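You operate a simulated robot arm through the tools that you are given. There is no shell and no other tool. Be economical: measure what you need, move in short steps, check, and stop when the job is done.

The job below is to be done with a simulated two-armed robot. You get a single attempt, and the scene is never put back.

JOB
Put the wrap card that says "92" from the top of the funnel bench in the purple bin and the wrap card marked "57" on the shelf under the funnel bench. Put the green cap from the top of the funnel bench on the bench before the spill and the orange cap on the top of the green sack stack. Take the green bin from the bottom of the divided shelves and leave it on the top of the green sack stack. Any order will do.

Only the result counts: the job must be done as asked and must still hold three seconds after the hand-in. Knocking over, shifting, dropping, spilling or breaking anything else fails it. Lids that push on must go on centred and level and be pressed home; caps that screw on are set level and turned clockwise until they are tight.

ROBOT AND FRAMES
Two 7-joint arms with fingered hands on one trunk, on a base that drives. Base frame: it is fixed to the floor where the robot stands at the start and does not move with it; the origin is under the middle of the robot, x ahead of it, y to its left, z up; the surface under the hand at the start is at about z = 0.8. Lengths are in m, angles in degrees, forces in N, time in s.
The left shoulder is at the start at [0.06, 0.166, 0.926], the right one opposite. With the tool pointing down near the work surface each hand reaches from about 0.36 to 0.86 m from the robot's upright axis, wherever it stands, measured 20 degrees to its own side. Places, roughly: bench before the spill (16x42 cm) [0.64, -0.06, 0.8]; green bin [0.75, 2, 0.5]; shelf under the funnel bench [0.7, 0.2, 0.2]; top of the green sack stack [0.8, -1.2, 0.8]. Payload 5 kg a hand.
The TCP of each hand is the grasp point between the finger pads, 0.032 m short of the fingertips. In the tool frame z runs along the fingers and y along their closing line. Largest opening 0.16 m; the body of the gripper starts 0.089 m behind the TCP. The gripper is a hand of 3 fingers: y runs from the thumb to the fingers, the wrist lies at [0, 0, -0.267] in the tool frame.
Orientation is that of the tool frame in the base frame, as a unit quaternion [x, y, z, w]. With the fingers straight down and closing along the base's y, the tool's x points along the base's -x, its y along +y and its z along -z.

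CONTROLS
- The arms move only by the tool apply_moves. It takes "left_targets", "right_targets" or both (then of equal length, played together; a hand with none holds still); each is a list that holds one entry, the list of rows, each a list of 6 numbers: the shift along the tool's x, y, z in units of 30 mm (1.0 is 30 mm), then the turn, a rotation vector about the tool's x, y, z in units of 4 degrees (1.0 is 4 degrees). In form: [[[dx, dy, dz, rx, ry, rz], ...]]. A call has 1 to 8 rows; each row shifts and turns the commanded pose from where the row before left it, along the tool's axes as they then stand. A call with a number of a shift or a turn outside -1 to 1 is refused whole. A row lasts 0.2 s, in which the tool goes at most 0.05 m and 8.6 degrees; a call with a longer step from one row to the next is refused whole. A pose out of reach is approached as far as the arm can. The call stops where the force on the tool passes 40 N (or 10 N more than at its start, if that is more) or the arm is blocked; 0.2 s more then pass. In this call time passes only in rows, and 0.2 s behind the last. The reply holds the time, the measured pose of the TCP, the force on the tool along the base axes, the opening and the grip force, in the units named above and with some noise, with the torque about the TCP (base axes, N m) and any sound that the robot's microphone picked up.
- Cameras (640 x 400 px; columns grow to the right, rows downward): "scene" is now at [0.0483, -0.0041, 1.5672]; the picture's right is [-0.04, -1.00, 0.00], its down [-0.75, 0.03, -0.66] and it looks along [0.66, -0.03, -0.75] (base axes); focal length 251 px, centre (320, 200). "left" rides on the left gripper at [-0.065, -0.004, -0.116] in its tool frame; the picture's right is [0.06, -1.00, 0.00], its down [0.87, 0.05, -0.49] and it looks along [0.49, 0.03, 0.87] (tool axes); focal length 261 px, centre (320, 200). "right" rides on the right gripper at [0.065, -0.004, -0.116] in its tool frame; the picture's right is [0.06, 1.00, 0.00], its down [-0.87, 0.05, -0.49] and it looks along [-0.49, 0.03, 0.87] (tool axes); focal length 261 px, centre (320, 200). There is no depth. A picture from a camera that has moved, and an enlarged one, comes with that camera's place and axes in the base frame and with its lens.
- get_image(camera): a new picture of that camera. It takes no simulated time.
- lift_body(by): slides the trunk up (or, below 0, down) by that many m; the arms and the scene camera ride with it, the base frame stays. It gives what a move gives, with no picture.
- roll_base(legs): drives the robot by 1 to 6 legs, each [ahead, turn to the left] in m and degrees, along the robot's own axes; the way and the turn of a leg run together, so that a leg with both is an arc; at most 1.5 m and 180 degrees a leg. The arms and the cameras ride along, it lands a little off, and it stops where it bumps. It gives what a move gives.
- finger_targets(finger1, finger2, thumb_bend, hand): sets how far each is bent, from 0 (flat) to 1 (curled in); at 0.3 the hand is open as for a grip, at 0.7 the pads meet at the TCP. One left out holds its place. A second passes; each finger stops where it meets its share of the squeeze, and holds until it gets a number again. It is the only way to open and close the hand. It gives what a move gives, with no picture; readings hold the bend of each and the force on the fingers (four entries, about 0 where the hand has none), thumb and palm.
- aim_head(pan, tilt): turns the head with the scene camera to pan (to the left, within 86 degrees either way) and tilt (down, from -29 to 69), counted from straight ahead of the robot. It gives what a move gives.
- enlarge(camera, box): a new picture of the part [left, top, right, bottom] of that camera's present view, enlarged. It takes no simulated time.
- sign_off(): hands the job in; it is judged then, once.

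Go step by step. Nothing tells you exact positions but the pictures and the camera data: compare them with the known pose of the tool, close in by small moves and look again before you grip or let go. The budget is 165 turns and 118 pictures, counting those below and the enlarged ones. Unless the task says otherwise, let go and move clear before handing in, and close with one line.

The tools are called after "Call:" as name(argument=value, ...) on one line, values as JSON. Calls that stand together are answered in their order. apply_moves: Moves the arms, as the interface text tells. Its arguments: {"type":"object","properties":{"left_targets":{"type":"array","items":{"type":"array","items":{"type":"array","items":{"type":"number"}}}},"right_targets":{"type":"array","items":{"type":"array","items":{"type":"array","items":{"type":"number"}}}}},"required":[]} The other tools are called the same way: lift_body (by) slides the trunk up or down; finger_targets (finger1, finger2, thumb_bend, hand) moves the fingers one by one; roll_base (legs) drives the base; aim_head (pan, tilt) turns the head that bears the scene camera; get_image (camera) takes a picture; enlarge (camera, box) takes an enlarged picture of a part of a camera's view; sign_off () hands the job in.

At the start:

```text
time: 0.0
left_position: [0.6179, 0.2917, 1.111]
left_orientation: [-0.001, 1.0, 0.0, 0.0]
left_force: [-0.1, -0.8, 0.2]
left_ft_torque: [-0.01, -0.01, -0.02]
left_finger_gap: 0.16
left_finger_force: 0.0
left_shape: jaw
left_bend: [0.3, 0.3, 0.3]
left_finger forces: [0.0, 0.1, 0.0, 0.0, 0.1, 0.0]
right_position: [0.5209, -0.1053, 1.1261]
right_orientation: [0.0, 1.0, -0.001, 0.001]
right_force: [0.2, 0.2, 0.5]
right_ft_torque: [0.01, 0.0, 0.01]
right_finger_gap: 0.1598
right_finger_force: 0.1
right_shape: jaw
right_bend: [0.3, 0.3, 0.3]
right_finger forces: [0.1, 0.1, 0.1, 0.0, 0.0, 0.0]
trunk travel left (down, up): [-0.475, 0.115]
robot x, y, heading: [-0.0006, -0.0005, -0.2]
head pan, tilt: [-2.5, 48.9]
```

scene: 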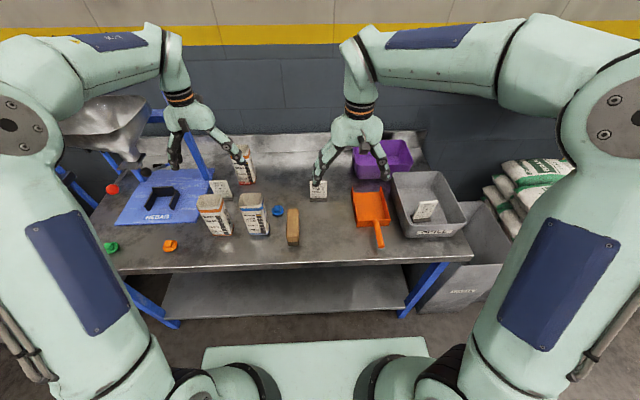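
right: 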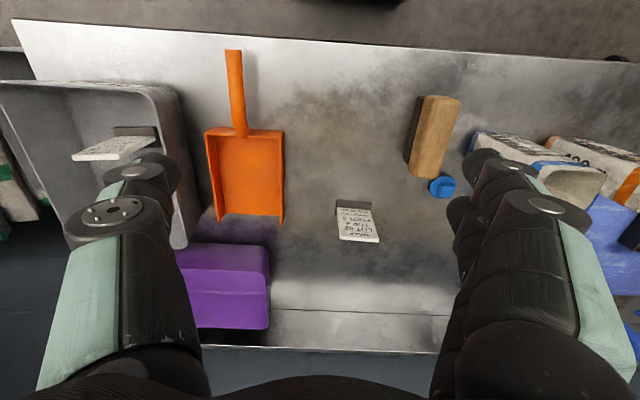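
left: 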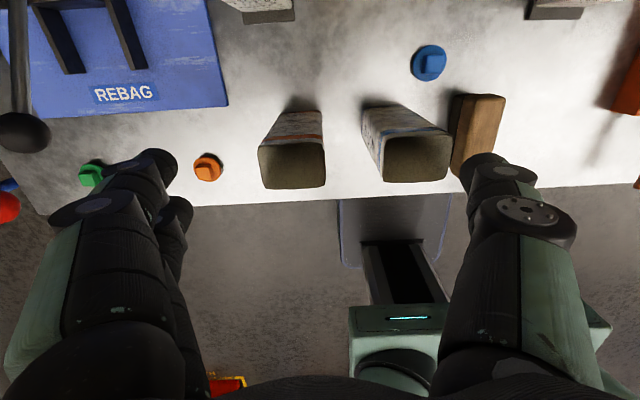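

I see a bench with three cards, coloured caps, bags, a dustpan, a purple bin, and a sack stack to the right. I'll enlarge to read the cards and find the spill.

Call:
enlarge(camera="scene", box=[180, 140, 340, 240])

Call:
enlarge(camera="scene", box=[300, 130, 480, 242])

Call:
enlarge(camera="right", box=[260, 60, 480, 260])

Call:
enlarge(camera="scene", box=[60, 150, 220, 260])

```text
4.00 times, centred on (260, 190) of scene
camera zoom: at [0.0483, -0.0041, 1.5672], right [-0.04, -1.0, 0.0], down [-0.75, 0.03, -0.66], along [0.66, -0.03, -0.75], focal length 1002 px, centre (560, 240)
```

zoom: 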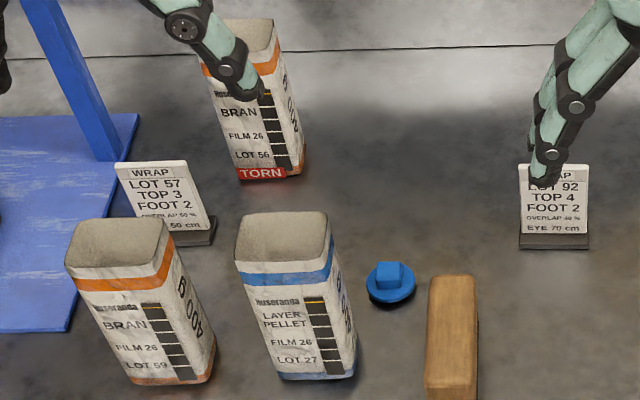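

```text
3.56 times, centred on (390, 186) of scene
camera zoom: at [0.0483, -0.0041, 1.5672], right [-0.04, -1.0, 0.0], down [-0.75, 0.03, -0.66], along [0.66, -0.03, -0.75], focal length 891 px, centre (71, 250)
```

zoom: 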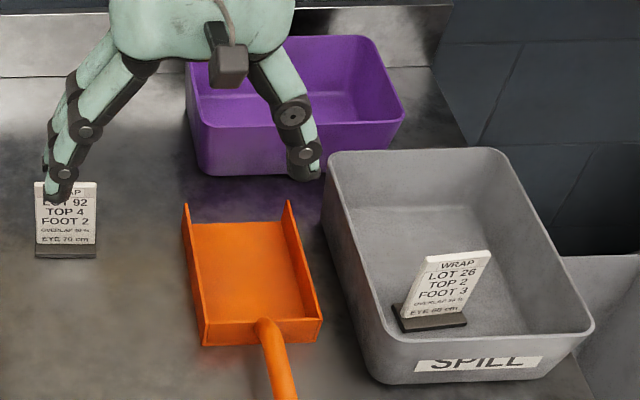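

```text
2.00 times, centred on (370, 160) of right
camera zoom: at [0.4562, -0.1093, 1.2409], right [-0.06, 1.0, 0.0], down [0.87, 0.05, 0.49], along [0.49, 0.03, -0.87], focal length 521 px, centre (220, 280)
```

zoom: 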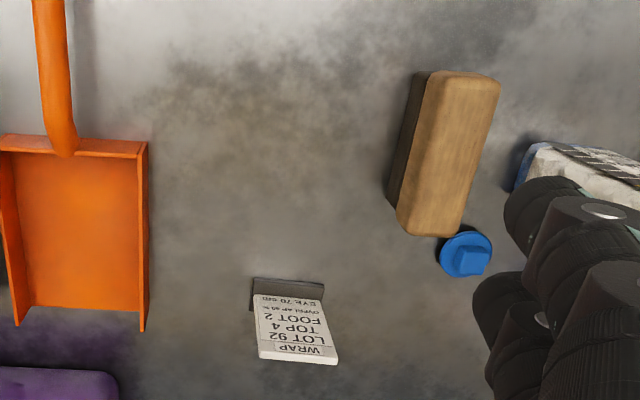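

```text
3.64 times, centred on (140, 205) of scene
camera zoom: at [0.0483, -0.0041, 1.5672], right [-0.04, -1.0, 0.0], down [-0.75, 0.03, -0.66], along [0.66, -0.03, -0.75], focal length 911 px, centre (974, 182)
```

zoom: 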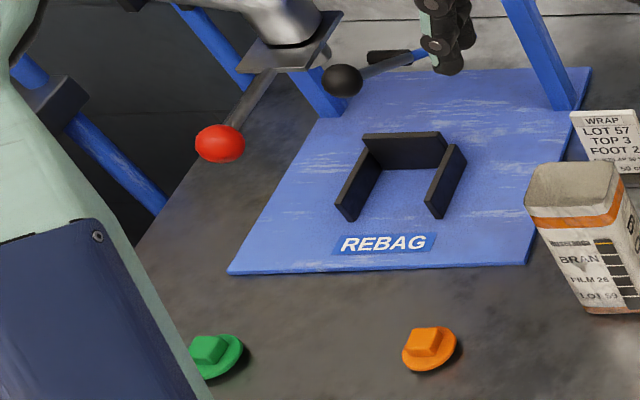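

I can read the cards: 57 is at about (0.74, 0.35) and 92 at about (0.71, -0.03). The green cap is at about (0.52, 0.69) and the orange one at about (0.52, 0.49). Next I look for the shelves and the sack stack.

Call:
aim_head(pan=68, tilt=25)

Call:
get_image(camera="scene")

Call:
aim_head(pan=-60, tilt=30)

Call:
get_image(camera="scene")

```text
time: 1.4
left_position: [0.617, 0.2917, 1.1103]
left_orientation: [0.001, 1.0, 0.0, 0.0]
left_force: [-0.8, 0.1, -1.1]
left_ft_torque: [-0.02, -0.02, 0.0]
left_finger_gap: 0.1597
left_finger_force: 0.0
left_shape: jaw
left_bend: [0.3, 0.3, 0.3]
left_finger forces: [0.0, 0.1, 0.0, 0.0, 0.0, 0.1]
right_position: [0.5215, -0.1046, 1.1265]
right_orientation: [-0.001, 1.0, 0.0, 0.0]
right_force: [0.4, -0.5, -1.0]
right_ft_torque: [0.03, 0.0, 0.0]
right_finger_gap: 0.1597
right_finger_force: 0.0
right_shape: jaw
right_bend: [0.3, 0.3, 0.3]
right_finger forces: [0.0, 0.1, 0.1, 0.0, 0.0, 0.0]
trunk travel left (down, up): [-0.475, 0.115]
robot x, y, heading: [0.0022, -0.0024, -0.4]
head pan, tilt: [68.0, 25.0]
```

```text
110 pictures are left
camera scene: at [0.0049, 0.0848, 1.6031], right [0.93, -0.38, 0.0], down [-0.16, -0.39, -0.91], along [0.34, 0.84, -0.42], focal length 251 px, centre (320, 200)
```

scene: 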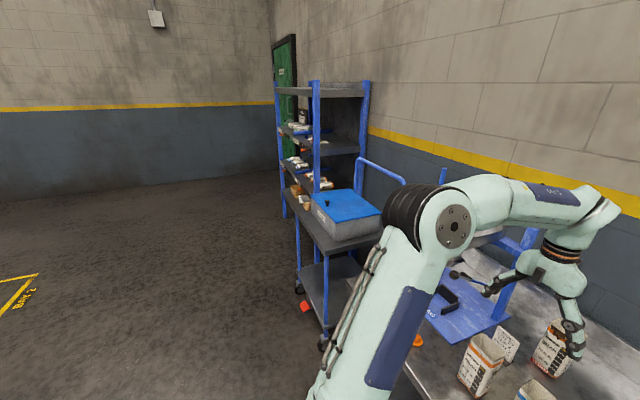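

```text
time: 3.5
left_position: [0.6179, 0.2924, 1.1114]
left_orientation: [0.0, 1.0, 0.0, 0.0]
left_force: [0.1, 0.1, -0.5]
left_ft_torque: [0.02, 0.0, 0.01]
left_finger_gap: 0.1598
left_finger_force: 0.0
left_shape: jaw
left_bend: [0.3, 0.3, 0.3]
left_finger forces: [0.0, 0.0, 0.0, 0.0, 0.0, 0.0]
right_position: [0.5209, -0.1041, 1.1276]
right_orientation: [0.0, 1.0, 0.001, 0.001]
right_force: [-0.3, -0.5, 0.4]
right_ft_torque: [0.0, 0.01, -0.01]
right_finger_gap: 0.1602
right_finger_force: 0.0
right_shape: jaw
right_bend: [0.3, 0.3, 0.3]
right_finger forces: [0.0, 0.0, 0.1, 0.1, 0.0, 0.0]
trunk travel left (down, up): [-0.475, 0.115]
robot x, y, heading: [-0.0003, 0.0, 0.0]
head pan, tilt: [-60.0, 30.0]
```

```text
109 pictures are left
camera scene: at [0.0156, -0.0789, 1.5951], right [-0.87, -0.5, 0.0], down [-0.25, 0.43, -0.87], along [0.43, -0.75, -0.5], focal length 251 px, centre (320, 200)
```

scene: 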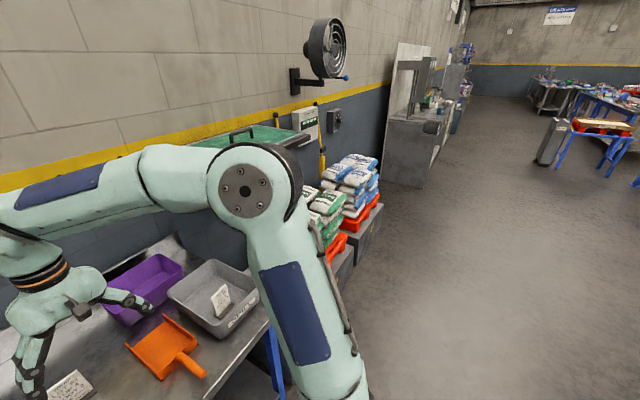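

The rack is far left past a cart, and the sacks are to the right. I start with card 92, moving the right hand over it and turning it to pinch the panel front to back.

Call:
aim_head(pan=0, tilt=45)

Call:
apply_moves(right_targets=[[[-1, 0.42, 0.4, 0, 0, 0], [-1, 0.42, 0.4, 0, 0, 0], [-1, 0.42, 0.4, 0, 0, 0], [-1, 0.42, 0.4, 0, 0, 0], [-1, 0.42, 0.4, 0, 0, 0], [-1, 0.42, 0.4, 0, 0, 0], [0, 0, 0, 0, 0, 1], [0, 0, 0, 0, 0, 1]]])

Call:
apply_moves(right_targets=[[[0, 0, 0, 0, 0, 1], [0, 0, 0, 0, 0, 1], [0, 0, 0, 0, 0, 1], [0, 0, 0, 0, 0, 1], [0, 0, 0, 0, 0, 1], [0, 0, 0, 0, 0, 1], [0, 0, 0, 0, 0, 1], [0, 0, 0, 0, 0, 1]]])

Call:
apply_moves(right_targets=[[[0, 0, 0, 0, 0, 1], [0, 0, 0, 0, 0, 1], [0, 0, 0, 0, 0, 1], [0, 0, 0, 0, 0, 1], [0, 0, 0, 0, 0, 1], [0, 0, 0, 0, 0, 1], [0, 0, 0, 0, 0, 1], [0, 0, 0, 0, 0, 1]]])

Call:
apply_moves(right_targets=[[[0, 0, 0, 0, 0, 1], [0, 0, 0, 0, 0, 1], [0, 0, 0, 0, 0, 1], [0, 0, 0, 0, 0, 1], [0, 0, 0, 0, 0, 0.5]]])

Call:
get_image(camera="right")

Call:
get_image(camera="scene")

```text
time: 4.8
left_position: [0.6177, 0.2908, 1.1111]
left_orientation: [0.0, 1.0, 0.0, 0.0]
left_force: [0.4, -0.1, -0.3]
left_ft_torque: [0.03, -0.02, -0.03]
left_finger_gap: 0.1596
left_finger_force: 0.1
left_shape: jaw
left_bend: [0.3, 0.3, 0.3]
left_finger forces: [0.0, 0.0, 0.0, 0.1, 0.0, 0.0]
right_position: [0.5219, -0.1044, 1.1259]
right_orientation: [0.0, 1.0, 0.0, 0.0]
right_force: [0.0, -0.6, 0.0]
right_ft_torque: [-0.02, -0.02, -0.01]
right_finger_gap: 0.16
right_finger_force: 0.1
right_shape: jaw
right_bend: [0.3, 0.3, 0.3]
right_finger forces: [0.2, 0.0, 0.0, 0.1, 0.0, 0.0]
trunk travel left (down, up): [-0.475, 0.115]
robot x, y, heading: [-0.0021, 0.0052, -0.0]
head pan, tilt: [0.0, 45.0]
```

```text
time: 6.6
left_position: [0.617, 0.2922, 1.1117]
left_orientation: [0.0, 1.0, 0.0, 0.0]
left_force: [-0.6, -0.3, -0.5]
left_ft_torque: [-0.04, -0.01, 0.0]
left_finger_gap: 0.1598
left_finger_force: 0.1
left_shape: jaw
left_bend: [0.3, 0.3, 0.3]
left_finger forces: [0.0, 0.0, 0.0, 0.1, 0.0, 0.1]
right_position: [0.7018, -0.0268, 1.0526]
right_orientation: [0.07, 0.998, 0.0, 0.0]
right_force: [-0.2, -0.1, -0.2]
right_ft_torque: [0.0, 0.0, 0.01]
right_finger_gap: 0.1602
right_finger_force: 0.0
right_shape: jaw
right_bend: [0.3, 0.3, 0.3]
right_finger forces: [0.0, 0.1, 0.0, 0.1, 0.1, 0.0]
trunk travel left (down, up): [-0.475, 0.115]
robot x, y, heading: [-0.003, -0.0009, 0.2]
head pan, tilt: [0.0, 45.0]
```

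```text
time: 8.4
left_position: [0.6166, 0.2922, 1.1119]
left_orientation: [0.0, 1.0, 0.0, 0.0]
left_force: [-0.9, -0.5, 0.4]
left_ft_torque: [-0.03, 0.0, -0.01]
left_finger_gap: 0.1598
left_finger_force: 0.0
left_shape: jaw
left_bend: [0.3, 0.3, 0.3]
left_finger forces: [0.0, 0.1, 0.1, 0.0, 0.0, 0.0]
right_position: [0.7024, -0.029, 1.0551]
right_orientation: [0.343, 0.939, 0.0, -0.001]
right_force: [-0.1, -0.5, -0.6]
right_ft_torque: [-0.01, 0.0, 0.04]
right_finger_gap: 0.1598
right_finger_force: 0.2
right_shape: jaw
right_bend: [0.3, 0.3, 0.3]
right_finger forces: [0.0, 0.0, 0.0, 0.0, 0.1, 0.0]
trunk travel left (down, up): [-0.475, 0.115]
robot x, y, heading: [0.0011, -0.0005, -0.1]
head pan, tilt: [0.0, 45.0]
```

```text
time: 10.2
left_position: [0.6182, 0.2925, 1.1111]
left_orientation: [0.0, 1.0, 0.0, 0.0]
left_force: [-0.6, 0.5, -0.2]
left_ft_torque: [0.03, -0.03, 0.01]
left_finger_gap: 0.16
left_finger_force: 0.0
left_shape: jaw
left_bend: [0.3, 0.3, 0.3]
left_finger forces: [0.0, 0.0, 0.1, 0.0, 0.1, 0.1]
right_position: [0.7022, -0.0279, 1.0537]
right_orientation: [0.589, 0.808, 0.0, 0.001]
right_force: [1.1, -0.7, 0.0]
right_ft_torque: [0.03, 0.04, 0.0]
right_finger_gap: 0.1599
right_finger_force: 0.0
right_shape: jaw
right_bend: [0.3, 0.3, 0.3]
right_finger forces: [0.0, 0.1, 0.0, 0.0, 0.0, 0.0]
trunk travel left (down, up): [-0.475, 0.115]
robot x, y, heading: [0.0011, -0.0035, -0.3]
head pan, tilt: [0.0, 45.0]
```

```text
time: 11.4
left_position: [0.6165, 0.291, 1.1109]
left_orientation: [0.0, 1.0, -0.001, 0.0]
left_force: [0.1, 0.0, 0.0]
left_ft_torque: [-0.03, -0.04, -0.03]
left_finger_gap: 0.16
left_finger_force: 0.1
left_shape: jaw
left_bend: [0.3, 0.3, 0.3]
left_finger forces: [0.0, 0.0, 0.0, 0.0, 0.0, 0.0]
right_position: [0.7008, -0.028, 1.053]
right_orientation: [0.708, 0.706, 0.0, 0.0]
right_force: [0.4, 0.9, 0.0]
right_ft_torque: [-0.01, -0.01, 0.01]
right_finger_gap: 0.1599
right_finger_force: 0.0
right_shape: jaw
right_bend: [0.3, 0.3, 0.3]
right_finger forces: [0.0, 0.0, 0.1, 0.0, 0.0, 0.0]
trunk travel left (down, up): [-0.475, 0.115]
robot x, y, heading: [0.0019, 0.0004, -0.3]
head pan, tilt: [0.0, 45.0]
```

```text
108 pictures are left
camera right: at [0.6974, 0.0366, 1.1684], right [1.0, 0.06, 0.0], down [0.05, -0.87, 0.49], along [0.03, -0.49, -0.87], focal length 261 px, centre (320, 200)
```

right: 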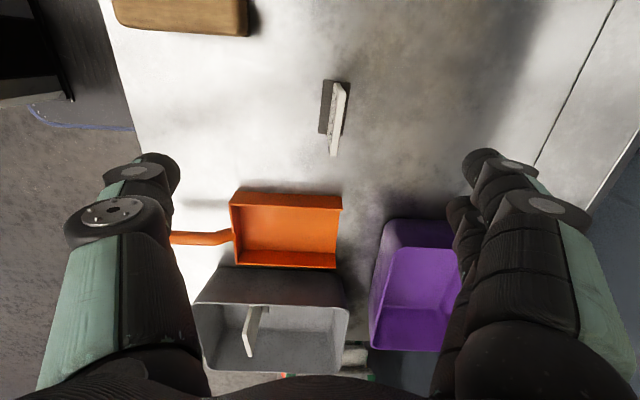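

```text
107 pictures are left
camera scene: at [0.0517, -0.0006, 1.5725], right [0.0, -1.0, 0.0], down [-0.71, 0.0, -0.71], along [0.71, 0.0, -0.71], focal length 251 px, centre (320, 200)
```

scene: 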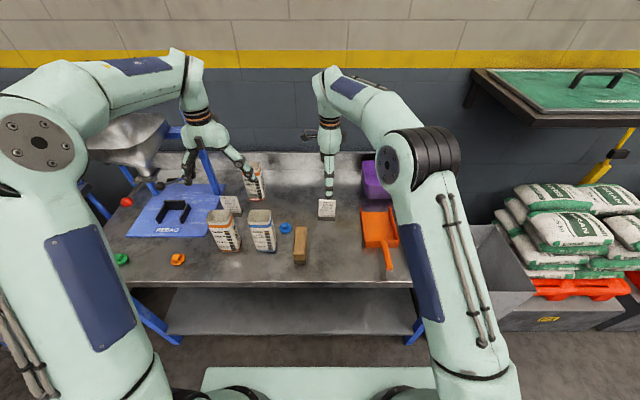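

Card 92's base is at (0.711, -0.026) and its panel at x of about 0.718, leaning slightly back. I descend to z = 0.85 around it.

Call:
apply_moves(right_targets=[[[0, 0.55, 1, 0, 0, 0], [0, 0, 1, 0, 0, 0], [0, 0, 1, 0, 0, 0], [0, 0, 1, 0, 0, 0], [0, 0, 1, 0, 0, 0], [0, 0, 0.8, 0, 0, 0], [0, 0, 0.8, 0, 0, 0]]])

Call:
get_image(camera="right")

```text
time: 13.0
left_position: [0.6184, 0.2913, 1.1124]
left_orientation: [0.001, 1.0, 0.0, -0.001]
left_force: [0.2, -0.3, 0.4]
left_ft_torque: [-0.01, -0.03, 0.01]
left_finger_gap: 0.1601
left_finger_force: 0.0
left_shape: jaw
left_bend: [0.3, 0.3, 0.3]
left_finger forces: [0.0, 0.1, 0.0, 0.1, 0.0, 0.0]
right_position: [0.7172, -0.0289, 0.8567]
right_orientation: [0.707, 0.707, 0.0, 0.001]
right_force: [0.4, -0.5, -0.2]
right_ft_torque: [0.01, 0.0, 0.02]
right_finger_gap: 0.16
right_finger_force: 0.0
right_shape: jaw
right_bend: [0.3, 0.3, 0.3]
right_finger forces: [0.0, 0.0, 0.0, 0.0, 0.0, 0.1]
trunk travel left (down, up): [-0.475, 0.115]
robot x, y, heading: [0.0006, -0.0023, 0.1]
head pan, tilt: [0.0, 45.0]
```

```text
106 pictures are left
camera right: at [0.7132, 0.0355, 0.9719], right [1.0, 0.06, 0.0], down [0.05, -0.87, 0.49], along [0.03, -0.49, -0.87], focal length 261 px, centre (320, 200)
```

right: 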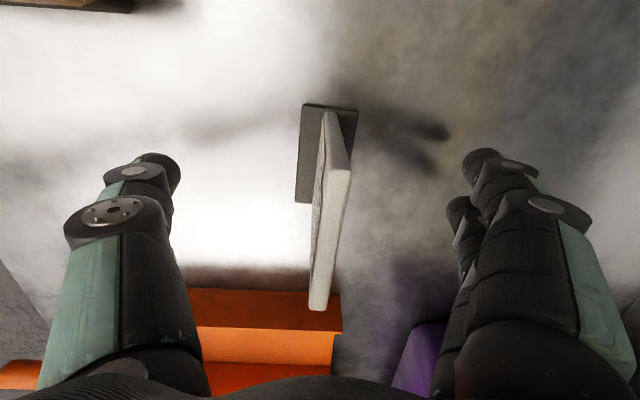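

The panel is centred between the thumb and fingers. I close on it.

Call:
finger_targets(hand="right", finger1=0.72, finger2=0.72, thumb_bend=0.72)

Call:
get_image(camera="right")

```text
time: 14.0
left_position: [0.618, 0.2921, 1.112]
left_orientation: [0.0, 1.0, 0.0, 0.0]
left_force: [0.1, -0.2, -0.4]
left_ft_torque: [0.01, 0.04, -0.02]
left_finger_gap: 0.1601
left_finger_force: 0.2
left_shape: jaw
left_bend: [0.3, 0.3, 0.3]
left_finger forces: [0.0, 0.0, 0.1, 0.0, 0.1, 0.0]
right_position: [0.7166, -0.0281, 0.8579]
right_orientation: [0.708, 0.707, -0.001, 0.0]
right_force: [0.1, 0.7, 0.4]
right_ft_torque: [-0.02, 0.02, 0.0]
right_finger_gap: 0.0154
right_finger_force: 6.8
right_shape: fingers
right_bend: [0.71, 0.71, 0.69]
right_finger forces: [3.6, 3.6, 0.0, 0.1, 7.1, 0.1]
trunk travel left (down, up): [-0.475, 0.115]
robot x, y, heading: [-0.0021, -0.0003, 0.1]
head pan, tilt: [0.0, 45.0]
```

```text
105 pictures are left
camera right: at [0.7131, 0.0358, 0.9725], right [1.0, 0.06, 0.0], down [0.05, -0.87, 0.49], along [0.03, -0.49, -0.87], focal length 261 px, centre (320, 200)
```

right: 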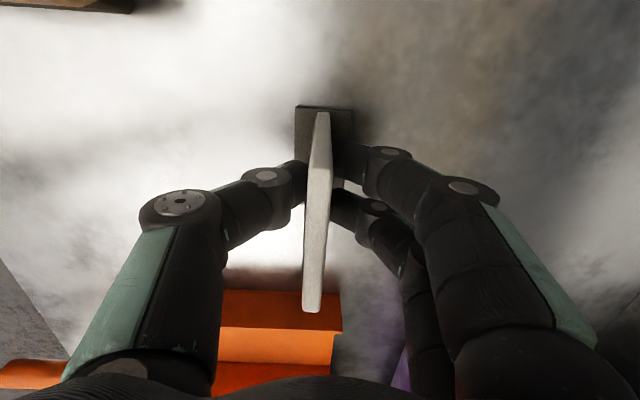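

Card 92 is held at 7 N. The purple bin is at about (0.91, -0.33), a bit out of reach, so I lift the trunk and roll forward a little.

Call:
lift_body(by=0.11)

Call:
roll_base(legs=[[0.09, 0]])

Call:
get_image(camera="right")

Call:
get_image(camera="scene")

```text
time: 15.4
left_position: [0.6176, 0.2915, 1.2204]
left_orientation: [0.0, 1.0, 0.0, 0.0]
left_force: [0.2, 0.3, -0.8]
left_ft_torque: [0.05, 0.0, 0.02]
left_finger_gap: 0.1602
left_finger_force: 0.1
left_shape: jaw
left_bend: [0.3, 0.3, 0.3]
left_finger forces: [0.0, 0.0, 0.1, 0.1, 0.0, 0.1]
right_position: [0.7171, -0.0293, 0.9678]
right_orientation: [0.708, 0.707, 0.001, 0.0]
right_force: [0.0, 0.3, -0.5]
right_ft_torque: [0.0, -0.01, -0.01]
right_finger_gap: 0.0155
right_finger_force: 7.1
right_shape: fingers
right_bend: [0.71, 0.71, 0.69]
right_finger forces: [3.5, 3.6, 0.0, 0.0, 7.3, 0.0]
trunk travel left (down, up): [-0.585, 0.005]
robot x, y, heading: [0.0021, 0.0011, -0.1]
head pan, tilt: [0.0, 45.0]
```

```text
time: 16.5
left_position: [0.7107, 0.2911, 1.2206]
left_orientation: [0.0, 1.0, 0.0, -0.001]
left_force: [0.8, 0.4, -0.5]
left_ft_torque: [0.02, 0.05, 0.02]
left_finger_gap: 0.1598
left_finger_force: 0.1
left_shape: jaw
left_bend: [0.3, 0.3, 0.3]
left_finger forces: [0.0, 0.1, 0.0, 0.1, 0.1, 0.0]
right_position: [0.8095, -0.0292, 0.9674]
right_orientation: [0.707, 0.707, 0.0, 0.0]
right_force: [0.0, 0.5, -1.1]
right_ft_torque: [0.02, 0.01, 0.0]
right_finger_gap: 0.0153
right_finger_force: 7.6
right_shape: fingers
right_bend: [0.71, 0.71, 0.69]
right_finger forces: [3.6, 3.6, 0.0, 0.1, 7.2, 0.0]
trunk travel left (down, up): [-0.585, 0.005]
robot x, y, heading: [0.0908, -0.0004, -0.3]
head pan, tilt: [0.0, 45.0]
```

```text
104 pictures are left
camera right: at [0.8048, 0.0348, 1.0815], right [1.0, 0.06, 0.0], down [0.05, -0.87, 0.49], along [0.03, -0.49, -0.87], focal length 261 px, centre (320, 200)
```

right: 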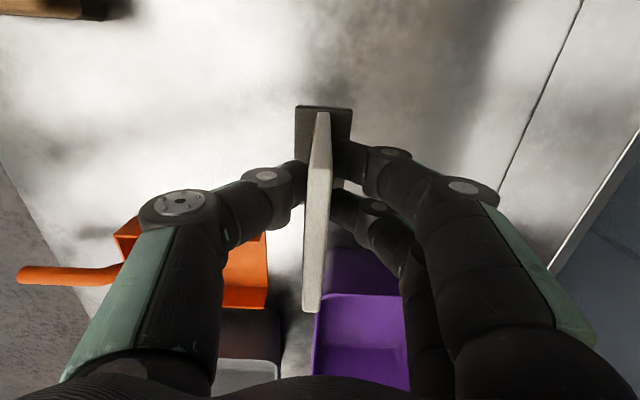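

```text
103 pictures are left
camera scene: at [0.1443, -0.0006, 1.6824], right [0.0, -1.0, 0.0], down [-0.71, 0.0, -0.71], along [0.71, 0.0, -0.71], focal length 251 px, centre (320, 200)
```

scene: 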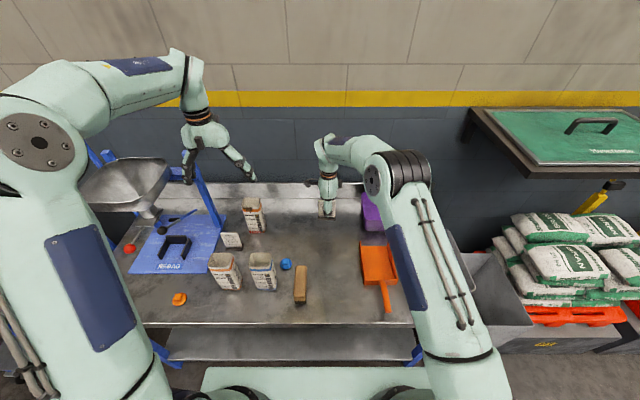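

The bin spans about x 0.82–1.0 and y -0.45 to -0.20, with its rim near 0.89. I move the card over it.

Call:
apply_moves(right_targets=[[[0, 0, -1, 0, 0, 0], [-1, 0.32, -0.1, 0, 0, 0], [-1, 0.32, 0, 0, 0, 0], [-1, 0.32, 0, 0, 0, 0], [-1, 0.32, 0, 0, 0, 0], [-1, 0.32, 0, 0, 0, 0], [-1, 0.32, 0, 0, 0, 0], [-1, 0.32, 0, 0, 0, 0]]])

Call:
apply_moves(right_targets=[[[-1, 0.4, 0, 0, 0, 0], [-1, 0.4, 0, 0, 0, 0], [-0.4, 0.2, 0, 0, 0, 0]]])

Call:
get_image(camera="right")

Call:
get_image(camera="scene")

```text
time: 18.3
left_position: [0.7094, 0.2891, 1.2206]
left_orientation: [0.001, 1.0, 0.0, 0.0]
left_force: [0.2, -1.0, 0.6]
left_ft_torque: [0.03, -0.01, 0.01]
left_finger_gap: 0.1598
left_finger_force: 0.0
left_shape: jaw
left_bend: [0.3, 0.3, 0.3]
left_finger forces: [0.1, 0.0, 0.0, 0.1, 0.1, 0.0]
right_position: [0.8765, -0.2415, 0.9992]
right_orientation: [0.708, 0.707, 0.0, 0.0]
right_force: [-0.3, -0.4, -0.5]
right_ft_torque: [0.0, 0.03, -0.01]
right_finger_gap: 0.0153
right_finger_force: 6.8
right_shape: fingers
right_bend: [0.71, 0.71, 0.69]
right_finger forces: [3.5, 3.5, 0.0, 0.0, 7.1, 0.1]
trunk travel left (down, up): [-0.585, 0.005]
robot x, y, heading: [0.0942, 0.0014, -0.0]
head pan, tilt: [0.0, 45.0]
```

```text
time: 19.1
left_position: [0.7096, 0.2902, 1.2214]
left_orientation: [0.001, 1.0, 0.001, -0.001]
left_force: [1.6, -1.6, 0.3]
left_ft_torque: [0.04, 0.02, 0.03]
left_finger_gap: 0.1597
left_finger_force: 0.0
left_shape: jaw
left_bend: [0.3, 0.3, 0.3]
left_finger forces: [0.0, 0.0, 0.1, 0.1, 0.0, 0.0]
right_position: [0.9024, -0.3111, 1.0012]
right_orientation: [0.707, 0.707, 0.001, 0.001]
right_force: [0.0, -0.3, -0.1]
right_ft_torque: [0.01, 0.05, -0.02]
right_finger_gap: 0.0152
right_finger_force: 6.5
right_shape: fingers
right_bend: [0.71, 0.71, 0.69]
right_finger forces: [3.4, 3.5, 0.1, 0.1, 6.9, 0.0]
trunk travel left (down, up): [-0.585, 0.005]
robot x, y, heading: [0.0874, -0.0012, -0.3]
head pan, tilt: [0.0, 45.0]
```

```text
102 pictures are left
camera right: at [0.8982, -0.2468, 1.115], right [1.0, 0.06, 0.0], down [0.05, -0.87, 0.49], along [0.03, -0.49, -0.87], focal length 261 px, centre (320, 200)
```

right: 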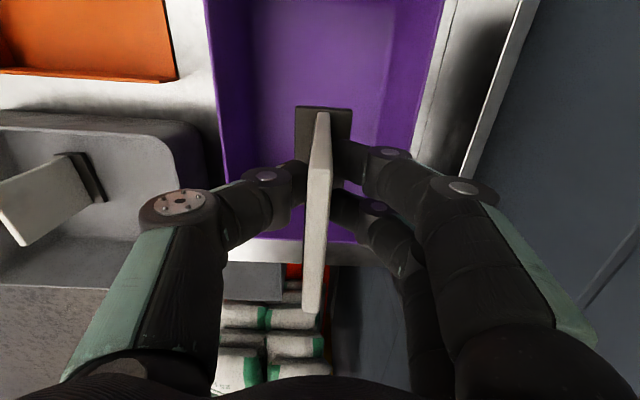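

```text
101 pictures are left
camera scene: at [0.1437, -0.0016, 1.6826], right [0.0, -1.0, 0.0], down [-0.71, 0.0, -0.71], along [0.71, 0.0, -0.71], focal length 251 px, centre (320, 200)
```

scene: 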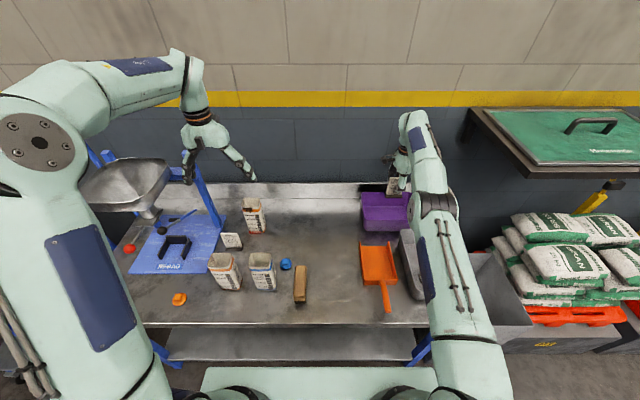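

The card is centred over the bin, so I lower it to the floor.

Call:
apply_moves(right_targets=[[[0, 0, 1, 0, 0, 0], [0, 0, 1, 0, 0, 0], [0, 0, 1, 0, 0, 0], [0, 0, 0.6, 0, 0, 0], [0, 0, 0.4, 0, 0, 0]]])

Call:
get_image(camera="right")

```text
time: 20.3
left_position: [0.7095, 0.291, 1.2206]
left_orientation: [0.001, 1.0, 0.0, -0.001]
left_force: [-0.8, 0.7, 1.1]
left_ft_torque: [-0.03, -0.02, 0.02]
left_finger_gap: 0.1601
left_finger_force: 0.0
left_shape: jaw
left_bend: [0.3, 0.3, 0.3]
left_finger forces: [0.1, 0.1, 0.0, 0.1, 0.0, 0.1]
right_position: [0.9042, -0.3102, 0.8828]
right_orientation: [0.708, 0.706, 0.0, 0.001]
right_force: [-0.4, 0.3, -0.6]
right_ft_torque: [0.02, 0.01, 0.01]
right_finger_gap: 0.0154
right_finger_force: 7.0
right_shape: fingers
right_bend: [0.71, 0.71, 0.69]
right_finger forces: [3.4, 3.5, 0.0, 0.1, 6.8, 0.0]
right hand out of reach, approached as far as the arm can: row 5
trunk travel left (down, up): [-0.585, 0.005]
robot x, y, heading: [0.0923, -0.0044, -0.1]
head pan, tilt: [0.0, 45.0]
```

```text
100 pictures are left
camera right: at [0.8994, -0.2455, 0.9972], right [1.0, 0.06, 0.0], down [0.05, -0.87, 0.49], along [0.03, -0.49, -0.87], focal length 261 px, centre (320, 200)
```

right: 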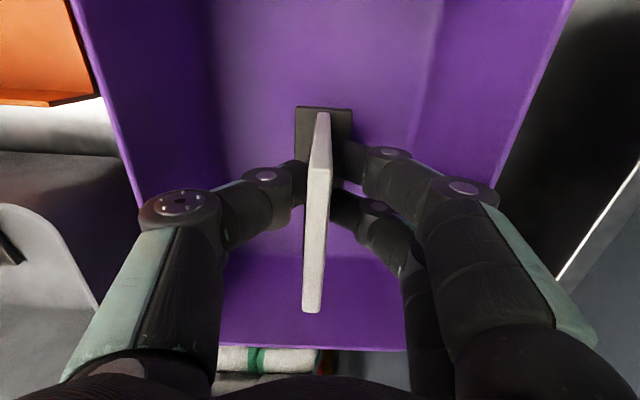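

The arm can't go lower, so I use the trunk for the last bit.

Call:
lift_body(by=-0.014)

```text
time: 20.9
left_position: [0.7074, 0.2919, 1.2069]
left_orientation: [0.0, 1.0, 0.0, 0.001]
left_force: [-0.4, 0.0, 0.8]
left_ft_torque: [0.01, -0.03, 0.03]
left_finger_gap: 0.1599
left_finger_force: 0.1
left_shape: jaw
left_bend: [0.3, 0.3, 0.3]
left_finger forces: [0.0, 0.0, 0.0, 0.1, 0.0, 0.0]
right_position: [0.9029, -0.3101, 0.8692]
right_orientation: [0.708, 0.706, 0.0, 0.0]
right_force: [-0.2, 0.2, -0.6]
right_ft_torque: [-0.03, -0.01, -0.01]
right_finger_gap: 0.0153
right_finger_force: 7.1
right_shape: fingers
right_bend: [0.71, 0.71, 0.69]
right_finger forces: [3.4, 3.3, 0.1, 0.0, 6.8, 0.0]
trunk travel left (down, up): [-0.571, 0.019]
robot x, y, heading: [0.0927, -0.0028, -0.2]
head pan, tilt: [0.0, 45.0]
```

Call:
lift_body(by=-0.006)

Call:
get_image(camera="right")

```text
time: 21.5
left_position: [0.7081, 0.2907, 1.2016]
left_orientation: [0.0, 1.0, 0.001, 0.0]
left_force: [0.2, -0.4, 0.4]
left_ft_torque: [0.0, 0.01, 0.0]
left_finger_gap: 0.1598
left_finger_force: 0.1
left_shape: jaw
left_bend: [0.3, 0.3, 0.3]
left_finger forces: [0.0, 0.0, 0.1, 0.0, 0.1, 0.0]
right_position: [0.9033, -0.3097, 0.8641]
right_orientation: [0.708, 0.706, 0.0, 0.0]
right_force: [0.2, -0.1, -0.9]
right_ft_torque: [0.01, -0.02, 0.01]
right_finger_gap: 0.0151
right_finger_force: 7.0
right_shape: fingers
right_bend: [0.71, 0.71, 0.69]
right_finger forces: [3.4, 3.4, 0.0, 0.0, 6.8, 0.0]
trunk travel left (down, up): [-0.565, 0.025]
robot x, y, heading: [0.0899, -0.0009, -0.3]
head pan, tilt: [0.0, 45.0]
```

```text
99 pictures are left
camera right: at [0.8992, -0.2455, 0.9778], right [1.0, 0.06, 0.0], down [0.05, -0.87, 0.49], along [0.03, -0.49, -0.87], focal length 261 px, centre (320, 200)
```

right: 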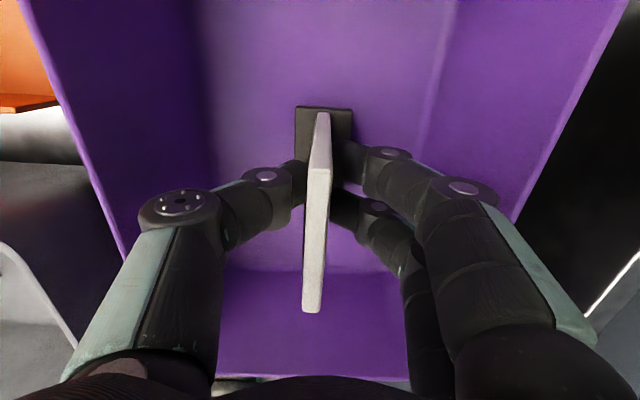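

The card is only millimetres above the bin floor. I open a little, since there isn't much room, and withdraw upward.

Call:
finger_targets(hand="right", finger1=0.55, finger2=0.55, thumb_bend=0.55)

Call:
apply_moves(right_targets=[[[0, 0, -1, 0, 0, 0], [0, 0, -1, 0, 0, 0], [0, 0, -1, 0, 0, 0], [0, 0, -1, 0, 0, 0], [0, 0, -1, 0, 0, 0]]])

Call:
get_image(camera="right")

```text
time: 22.5
left_position: [0.7099, 0.2906, 1.2015]
left_orientation: [0.001, 1.0, 0.0, -0.001]
left_force: [0.2, -0.1, 0.8]
left_ft_torque: [-0.03, 0.01, -0.02]
left_finger_gap: 0.1597
left_finger_force: 0.1
left_shape: jaw
left_bend: [0.3, 0.3, 0.3]
left_finger forces: [0.1, 0.0, 0.0, 0.1, 0.1, 0.0]
right_position: [0.9025, -0.31, 0.864]
right_orientation: [0.708, 0.707, 0.0, 0.0]
right_force: [0.1, 0.7, -0.6]
right_ft_torque: [-0.03, -0.02, 0.02]
right_finger_gap: 0.0665
right_finger_force: 0.0
right_shape: fingers
right_bend: [0.55, 0.55, 0.55]
right_finger forces: [0.0, 0.0, 0.0, 0.1, 0.1, 0.1]
trunk travel left (down, up): [-0.565, 0.025]
robot x, y, heading: [0.093, -0.0024, -0.4]
head pan, tilt: [0.0, 45.0]
```

```text
time: 23.7
left_position: [0.7091, 0.291, 1.2009]
left_orientation: [0.001, 1.0, 0.001, 0.0]
left_force: [0.5, 0.2, 0.1]
left_ft_torque: [0.01, 0.02, -0.02]
left_finger_gap: 0.1598
left_finger_force: 0.1
left_shape: jaw
left_bend: [0.3, 0.3, 0.3]
left_finger forces: [0.0, 0.0, 0.0, 0.0, 0.0, 0.0]
right_position: [0.8989, -0.3028, 1.0111]
right_orientation: [0.708, 0.706, 0.002, 0.0]
right_force: [-0.2, 1.0, 0.0]
right_ft_torque: [-0.04, 0.01, -0.01]
right_finger_gap: 0.0666
right_finger_force: 0.0
right_shape: fingers
right_bend: [0.55, 0.55, 0.55]
right_finger forces: [0.0, 0.0, 0.0, 0.0, 0.1, 0.0]
right hand out of reach, approached as far as the arm can: row 5
trunk travel left (down, up): [-0.565, 0.025]
robot x, y, heading: [0.0891, -0.0006, -0.1]
head pan, tilt: [0.0, 45.0]
```

```text
98 pictures are left
camera right: at [0.8947, -0.2385, 1.1249], right [1.0, 0.06, 0.0], down [0.05, -0.87, 0.49], along [0.03, -0.49, -0.87], focal length 261 px, centre (320, 200)
```

right: 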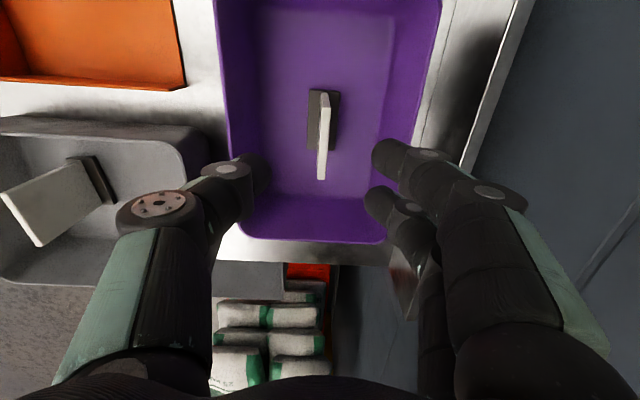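

Card 92 stands in the purple bin. I retract the right hand and move the left hand towards the green cap.

Call:
apply_moves(right_targets=[[[0, -1, -0.5, 0, 0, 0], [0, -1, -0.5, 0, 0, 0], [0.5, -1, 0, 0, 0, 0], [0.5, -1, 0, 0, 0, 0], [0.5, -1, 0, 0, 0, 0], [0.5, -1, 0, 0, 0, 0], [0.5, -1, 0, 0, 0, 0], [0.5, -1, 0, 0, 0, 0]]], left_targets=[[[1, 0, 0, 0, 0, 0], [1, 0, 0, 0, 0, 0], [1, 0, 0, 0, 0, 0], [1, 0, 0, 0, 0, 0], [1, 0, 0, 0, 0, 0], [1, 0.5, 0, 0, 0, 0], [0.3, 1, 0, 0, 0, 0], [0, 1, 0, 0, 0, 0]]])

Call:
apply_moves(right_targets=[[[0, -1, 0, 0, 0, 0], [0, -1, 0, 0, 0, 0], [0, -1, 0, 0, 0, 0], [0, -1, 0, 0, 0, 0], [0, 0, 0, 0, 0, 0], [0, 0, 0, 0, 0, 0], [0, 0, 0, 0, 0, 0], [0, 0, 0, 0, 0, 0]]], left_targets=[[[0, 1, 0, 0, 0, 0], [0, 1, 0.5, 0, 0, 0], [0, 1, 0.5, 0, 0, 0], [0, 1, 0.5, 0, 0, 0], [0, 1, 0.5, 0, 0, 0], [0, 1, 0.5, 0, 0, 0], [0, 1, 0.5, 0, 0, 0], [0, 1, 0.5, 0, 0, 0]]])

Call:
get_image(camera="left")

Call:
get_image(camera="scene")

```text
time: 25.5
left_position: [0.5179, 0.3686, 1.202]
left_orientation: [0.0, 1.0, 0.0, 0.001]
left_force: [0.1, -0.3, -0.3]
left_ft_torque: [-0.04, 0.01, -0.01]
left_finger_gap: 0.16
left_finger_force: 0.0
left_shape: jaw
left_bend: [0.3, 0.3, 0.3]
left_finger forces: [0.0, 0.0, 0.0, 0.0, 0.0, 0.0]
right_position: [0.8871, -0.2566, 1.0754]
right_orientation: [0.708, 0.707, 0.0, 0.0]
right_force: [0.8, 0.0, 0.2]
right_ft_torque: [-0.03, -0.01, 0.02]
right_finger_gap: 0.0666
right_finger_force: 0.0
right_shape: fingers
right_bend: [0.55, 0.55, 0.55]
right_finger forces: [0.0, 0.0, 0.1, 0.0, 0.0, 0.1]
right hand out of reach, approached as far as the arm can: row 1, 2, 3, 4, 5, 6, 7, 8
trunk travel left (down, up): [-0.565, 0.025]
robot x, y, heading: [0.0916, 0.0016, -0.1]
head pan, tilt: [0.0, 45.0]
```

```text
time: 27.3
left_position: [0.5212, 0.6075, 1.0984]
left_orientation: [0.001, 1.0, 0.0, 0.0]
left_force: [0.0, -0.6, 0.3]
left_ft_torque: [-0.06, 0.05, 0.02]
left_finger_gap: 0.1601
left_finger_force: 0.0
left_shape: jaw
left_bend: [0.3, 0.3, 0.3]
left_finger forces: [0.1, 0.0, 0.1, 0.1, 0.1, 0.0]
right_position: [0.8838, -0.261, 1.0926]
right_orientation: [0.707, 0.707, -0.001, 0.0]
right_force: [-0.1, 0.6, 0.1]
right_ft_torque: [-0.02, 0.02, 0.01]
right_finger_gap: 0.0666
right_finger_force: 0.2
right_shape: fingers
right_bend: [0.55, 0.55, 0.55]
right_finger forces: [0.0, 0.0, 0.1, 0.0, 0.1, 0.1]
right hand out of reach, approached as far as the arm can: row 1, 2, 3, 4
trunk travel left (down, up): [-0.565, 0.025]
robot x, y, heading: [0.0904, 0.0014, -0.3]
head pan, tilt: [0.0, 45.0]
```

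```text
97 pictures are left
camera left: at [0.5871, 0.6043, 1.2155], right [-0.06, -1.0, 0.0], down [-0.87, 0.06, 0.49], along [-0.49, 0.03, -0.87], focal length 261 px, centre (320, 200)
```

left: 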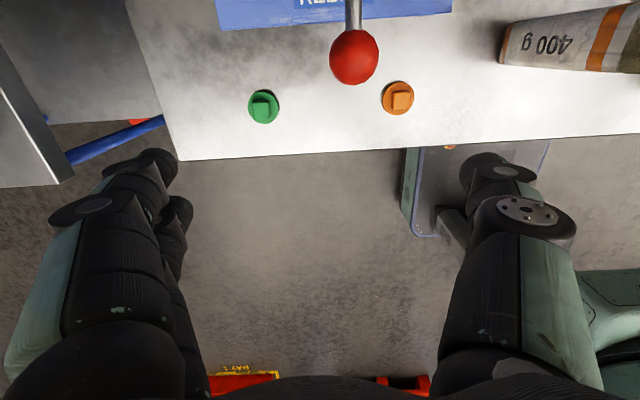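

```text
96 pictures are left
camera scene: at [0.1426, 0.0003, 1.6625], right [0.0, -1.0, 0.0], down [-0.71, 0.0, -0.71], along [0.71, 0.0, -0.71], focal length 251 px, centre (320, 200)
```

scene: 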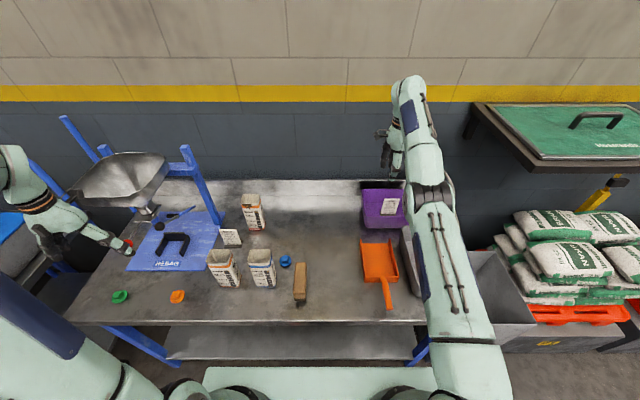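

The green cap is at (0.522, 0.692), and there's a red lever knob at about (0.58, 0.57, 1.04) to stay clear of. I move sideways first, then down.

Call:
apply_moves(left_targets=[[[0, 1, 0, 0, 0, 0], [0, 1, 0, 0, 0, 0], [0, 0.83, 0, 0, 0, 0], [0, 0, 1, 0, 0, 0], [0, 0, 1, 0, 0, 0], [0, 0, 1, 0, 0, 0], [0, 0, 1, 0, 0, 0], [0, 0, 1, 0, 0, 0]]])

Call:
get_image(camera="left")

```text
time: 29.1
left_position: [0.5203, 0.6929, 0.9442]
left_orientation: [0.001, 1.0, -0.001, 0.0]
left_force: [0.5, -0.2, 0.1]
left_ft_torque: [-0.02, 0.04, -0.04]
left_finger_gap: 0.1598
left_finger_force: 0.0
left_shape: jaw
left_bend: [0.3, 0.3, 0.3]
left_finger forces: [0.0, 0.0, 0.1, 0.1, 0.1, 0.1]
right_position: [0.8839, -0.2604, 1.0925]
right_orientation: [0.708, 0.706, -0.001, 0.0]
right_force: [0.1, -0.1, -0.3]
right_ft_torque: [0.0, 0.01, 0.02]
right_finger_gap: 0.0665
right_finger_force: 0.0
right_shape: fingers
right_bend: [0.55, 0.55, 0.55]
right_finger forces: [0.0, 0.0, 0.0, 0.0, 0.1, 0.0]
trunk travel left (down, up): [-0.565, 0.025]
robot x, y, heading: [0.0913, -0.0002, -0.0]
head pan, tilt: [0.0, 45.0]
```

```text
95 pictures are left
camera left: at [0.5857, 0.6882, 1.0616], right [-0.06, -1.0, 0.0], down [-0.87, 0.06, 0.49], along [-0.49, 0.03, -0.87], focal length 261 px, centre (320, 200)
```

left: 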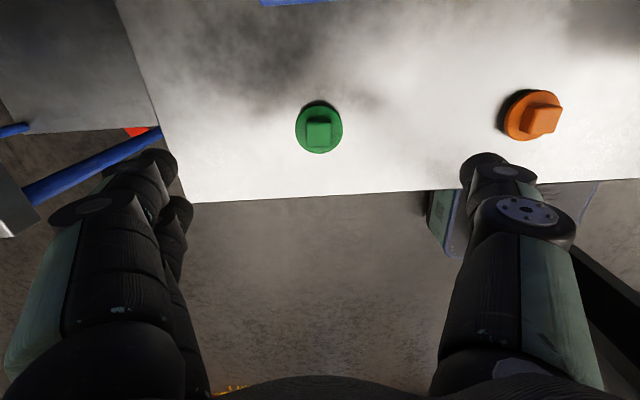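

The cap is centred under the hand. I descend to z = 0.842 and close.

Call:
apply_moves(left_targets=[[[-0.1, 0, 1, 0, 0, 0], [0, 0, 1, 0, 0, 0], [0, 0, 0.8, 0, 0, 0], [0, 0, 0.6, 0, 0, 0]]])

Call:
get_image(camera="left")

Call:
finger_targets(hand="left", finger1=0.72, finger2=0.72, thumb_bend=0.72)

Call:
get_image(camera="left")

```text
time: 30.1
left_position: [0.5235, 0.6904, 0.8429]
left_orientation: [0.001, 1.0, 0.0, 0.0]
left_force: [-0.5, 0.3, -0.3]
left_ft_torque: [0.0, 0.0, -0.03]
left_finger_gap: 0.1596
left_finger_force: 0.1
left_shape: jaw
left_bend: [0.3, 0.3, 0.3]
left_finger forces: [0.0, 0.0, 0.0, 0.0, 0.1, 0.1]
right_position: [0.8832, -0.261, 1.0924]
right_orientation: [0.708, 0.706, -0.001, 0.0]
right_force: [-0.1, -0.5, 0.1]
right_ft_torque: [0.0, 0.02, 0.01]
right_finger_gap: 0.0666
right_finger_force: 0.1
right_shape: fingers
right_bend: [0.55, 0.55, 0.55]
right_finger forces: [0.1, 0.0, 0.0, 0.0, 0.0, 0.0]
trunk travel left (down, up): [-0.565, 0.025]
robot x, y, heading: [0.0876, 0.003, -0.3]
head pan, tilt: [0.0, 45.0]
```

```text
94 pictures are left
camera left: at [0.5886, 0.6861, 0.9594], right [-0.06, -1.0, 0.0], down [-0.87, 0.06, 0.49], along [-0.49, 0.03, -0.87], focal length 261 px, centre (320, 200)
```

left: 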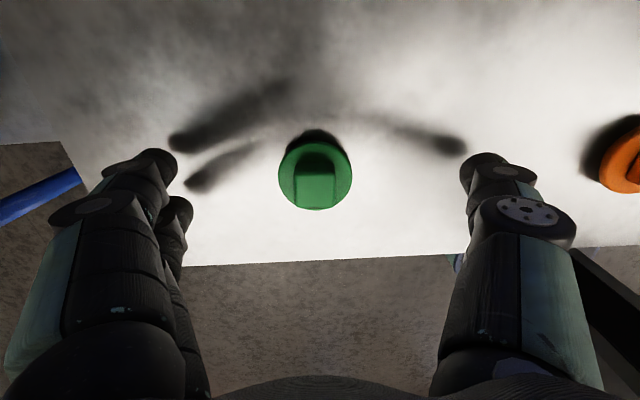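

```text
time: 31.1
left_position: [0.5234, 0.6905, 0.8441]
left_orientation: [0.001, 1.0, 0.001, 0.001]
left_force: [0.6, 2.4, 14.3]
left_ft_torque: [0.3, -0.05, -0.03]
left_finger_gap: 0.029
left_finger_force: 26.9
left_shape: fingers
left_bend: [0.68, 0.67, 0.68]
left_finger forces: [11.3, 15.0, 0.0, 0.1, 28.1, 0.0]
right_position: [0.8819, -0.2617, 1.0922]
right_orientation: [0.707, 0.707, 0.0, -0.001]
right_force: [-0.1, 0.0, 0.4]
right_ft_torque: [0.04, -0.03, -0.03]
right_finger_gap: 0.0664
right_finger_force: 0.1
right_shape: fingers
right_bend: [0.55, 0.55, 0.55]
right_finger forces: [0.0, 0.0, 0.0, 0.1, 0.0, 0.1]
trunk travel left (down, up): [-0.565, 0.025]
robot x, y, heading: [0.0892, 0.0017, 0.1]
head pan, tilt: [0.0, 45.0]
```

```text
93 pictures are left
camera left: at [0.5888, 0.6859, 0.9614], right [-0.06, -1.0, 0.0], down [-0.87, 0.05, 0.49], along [-0.49, 0.03, -0.87], focal length 261 px, centre (320, 200)
```

left: 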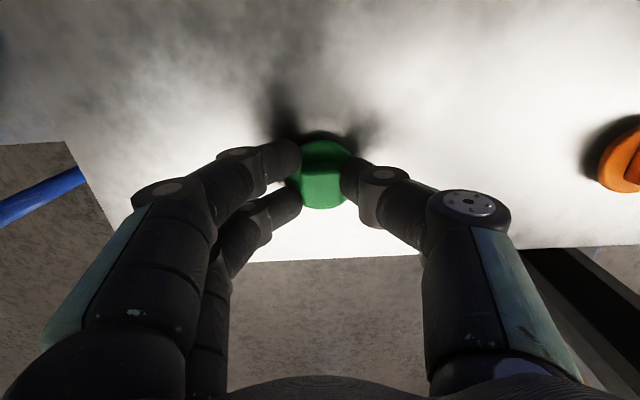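

The green cap is gripped at 27 N. I lift it and back off in x to clear the lever, and retry withdrawing the right hand.

Call:
apply_moves(left_targets=[[[0, 0, -1, 0, 0, 0], [0, 0, -1, 0, 0, 0], [0.5, 0, -1, 0, 0, 0], [0.5, 0, -1, 0, 0, 0], [0.5, 0, -1, 0, 0, 0], [0.5, 0, -0.2, 0, 0, 0]]], right_targets=[[[0, -1, 0, 0, 0, 0], [0, -1, 0, 0, 0, 0], [0, -1, 0, 0, 0, 0], [0, -1, 0, 0, 0, 0], [0, -1, 0, 0, 0, 0], [0, -1, 0, 0, 0, 0]]])

Call:
get_image(camera="scene")

```text
time: 32.5
left_position: [0.464, 0.6903, 0.9994]
left_orientation: [0.001, 1.0, 0.0, -0.001]
left_force: [0.5, 1.0, -0.5]
left_ft_torque: [0.03, -0.01, 0.01]
left_finger_gap: 0.0284
left_finger_force: 19.3
left_shape: fingers
left_bend: [0.68, 0.67, 0.68]
left_finger forces: [7.1, 8.3, 0.1, 0.0, 22.8, 0.1]
right_position: [0.872, -0.2678, 1.1291]
right_orientation: [0.708, 0.706, 0.0, -0.001]
right_force: [0.2, 0.0, 0.6]
right_ft_torque: [0.0, -0.03, 0.01]
right_finger_gap: 0.0667
right_finger_force: 0.1
right_shape: fingers
right_bend: [0.55, 0.55, 0.55]
right_finger forces: [0.1, 0.0, 0.1, 0.0, 0.1, 0.0]
right hand out of reach, approached as far as the arm can: row 1, 2, 3, 4, 5, 6
trunk travel left (down, up): [-0.565, 0.025]
robot x, y, heading: [0.0922, -0.0006, 0.2]
head pan, tilt: [0.0, 45.0]
```

```text
92 pictures are left
camera scene: at [0.142, -0.0004, 1.6625], right [0.0, -1.0, 0.0], down [-0.71, 0.0, -0.71], along [0.71, 0.0, -0.71], focal length 251 px, centre (320, 200)
```

scene: 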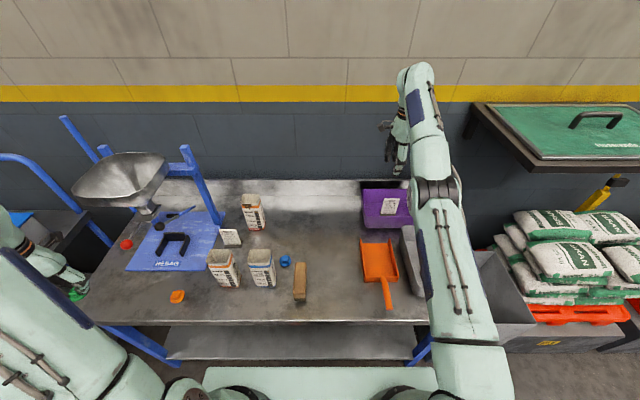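

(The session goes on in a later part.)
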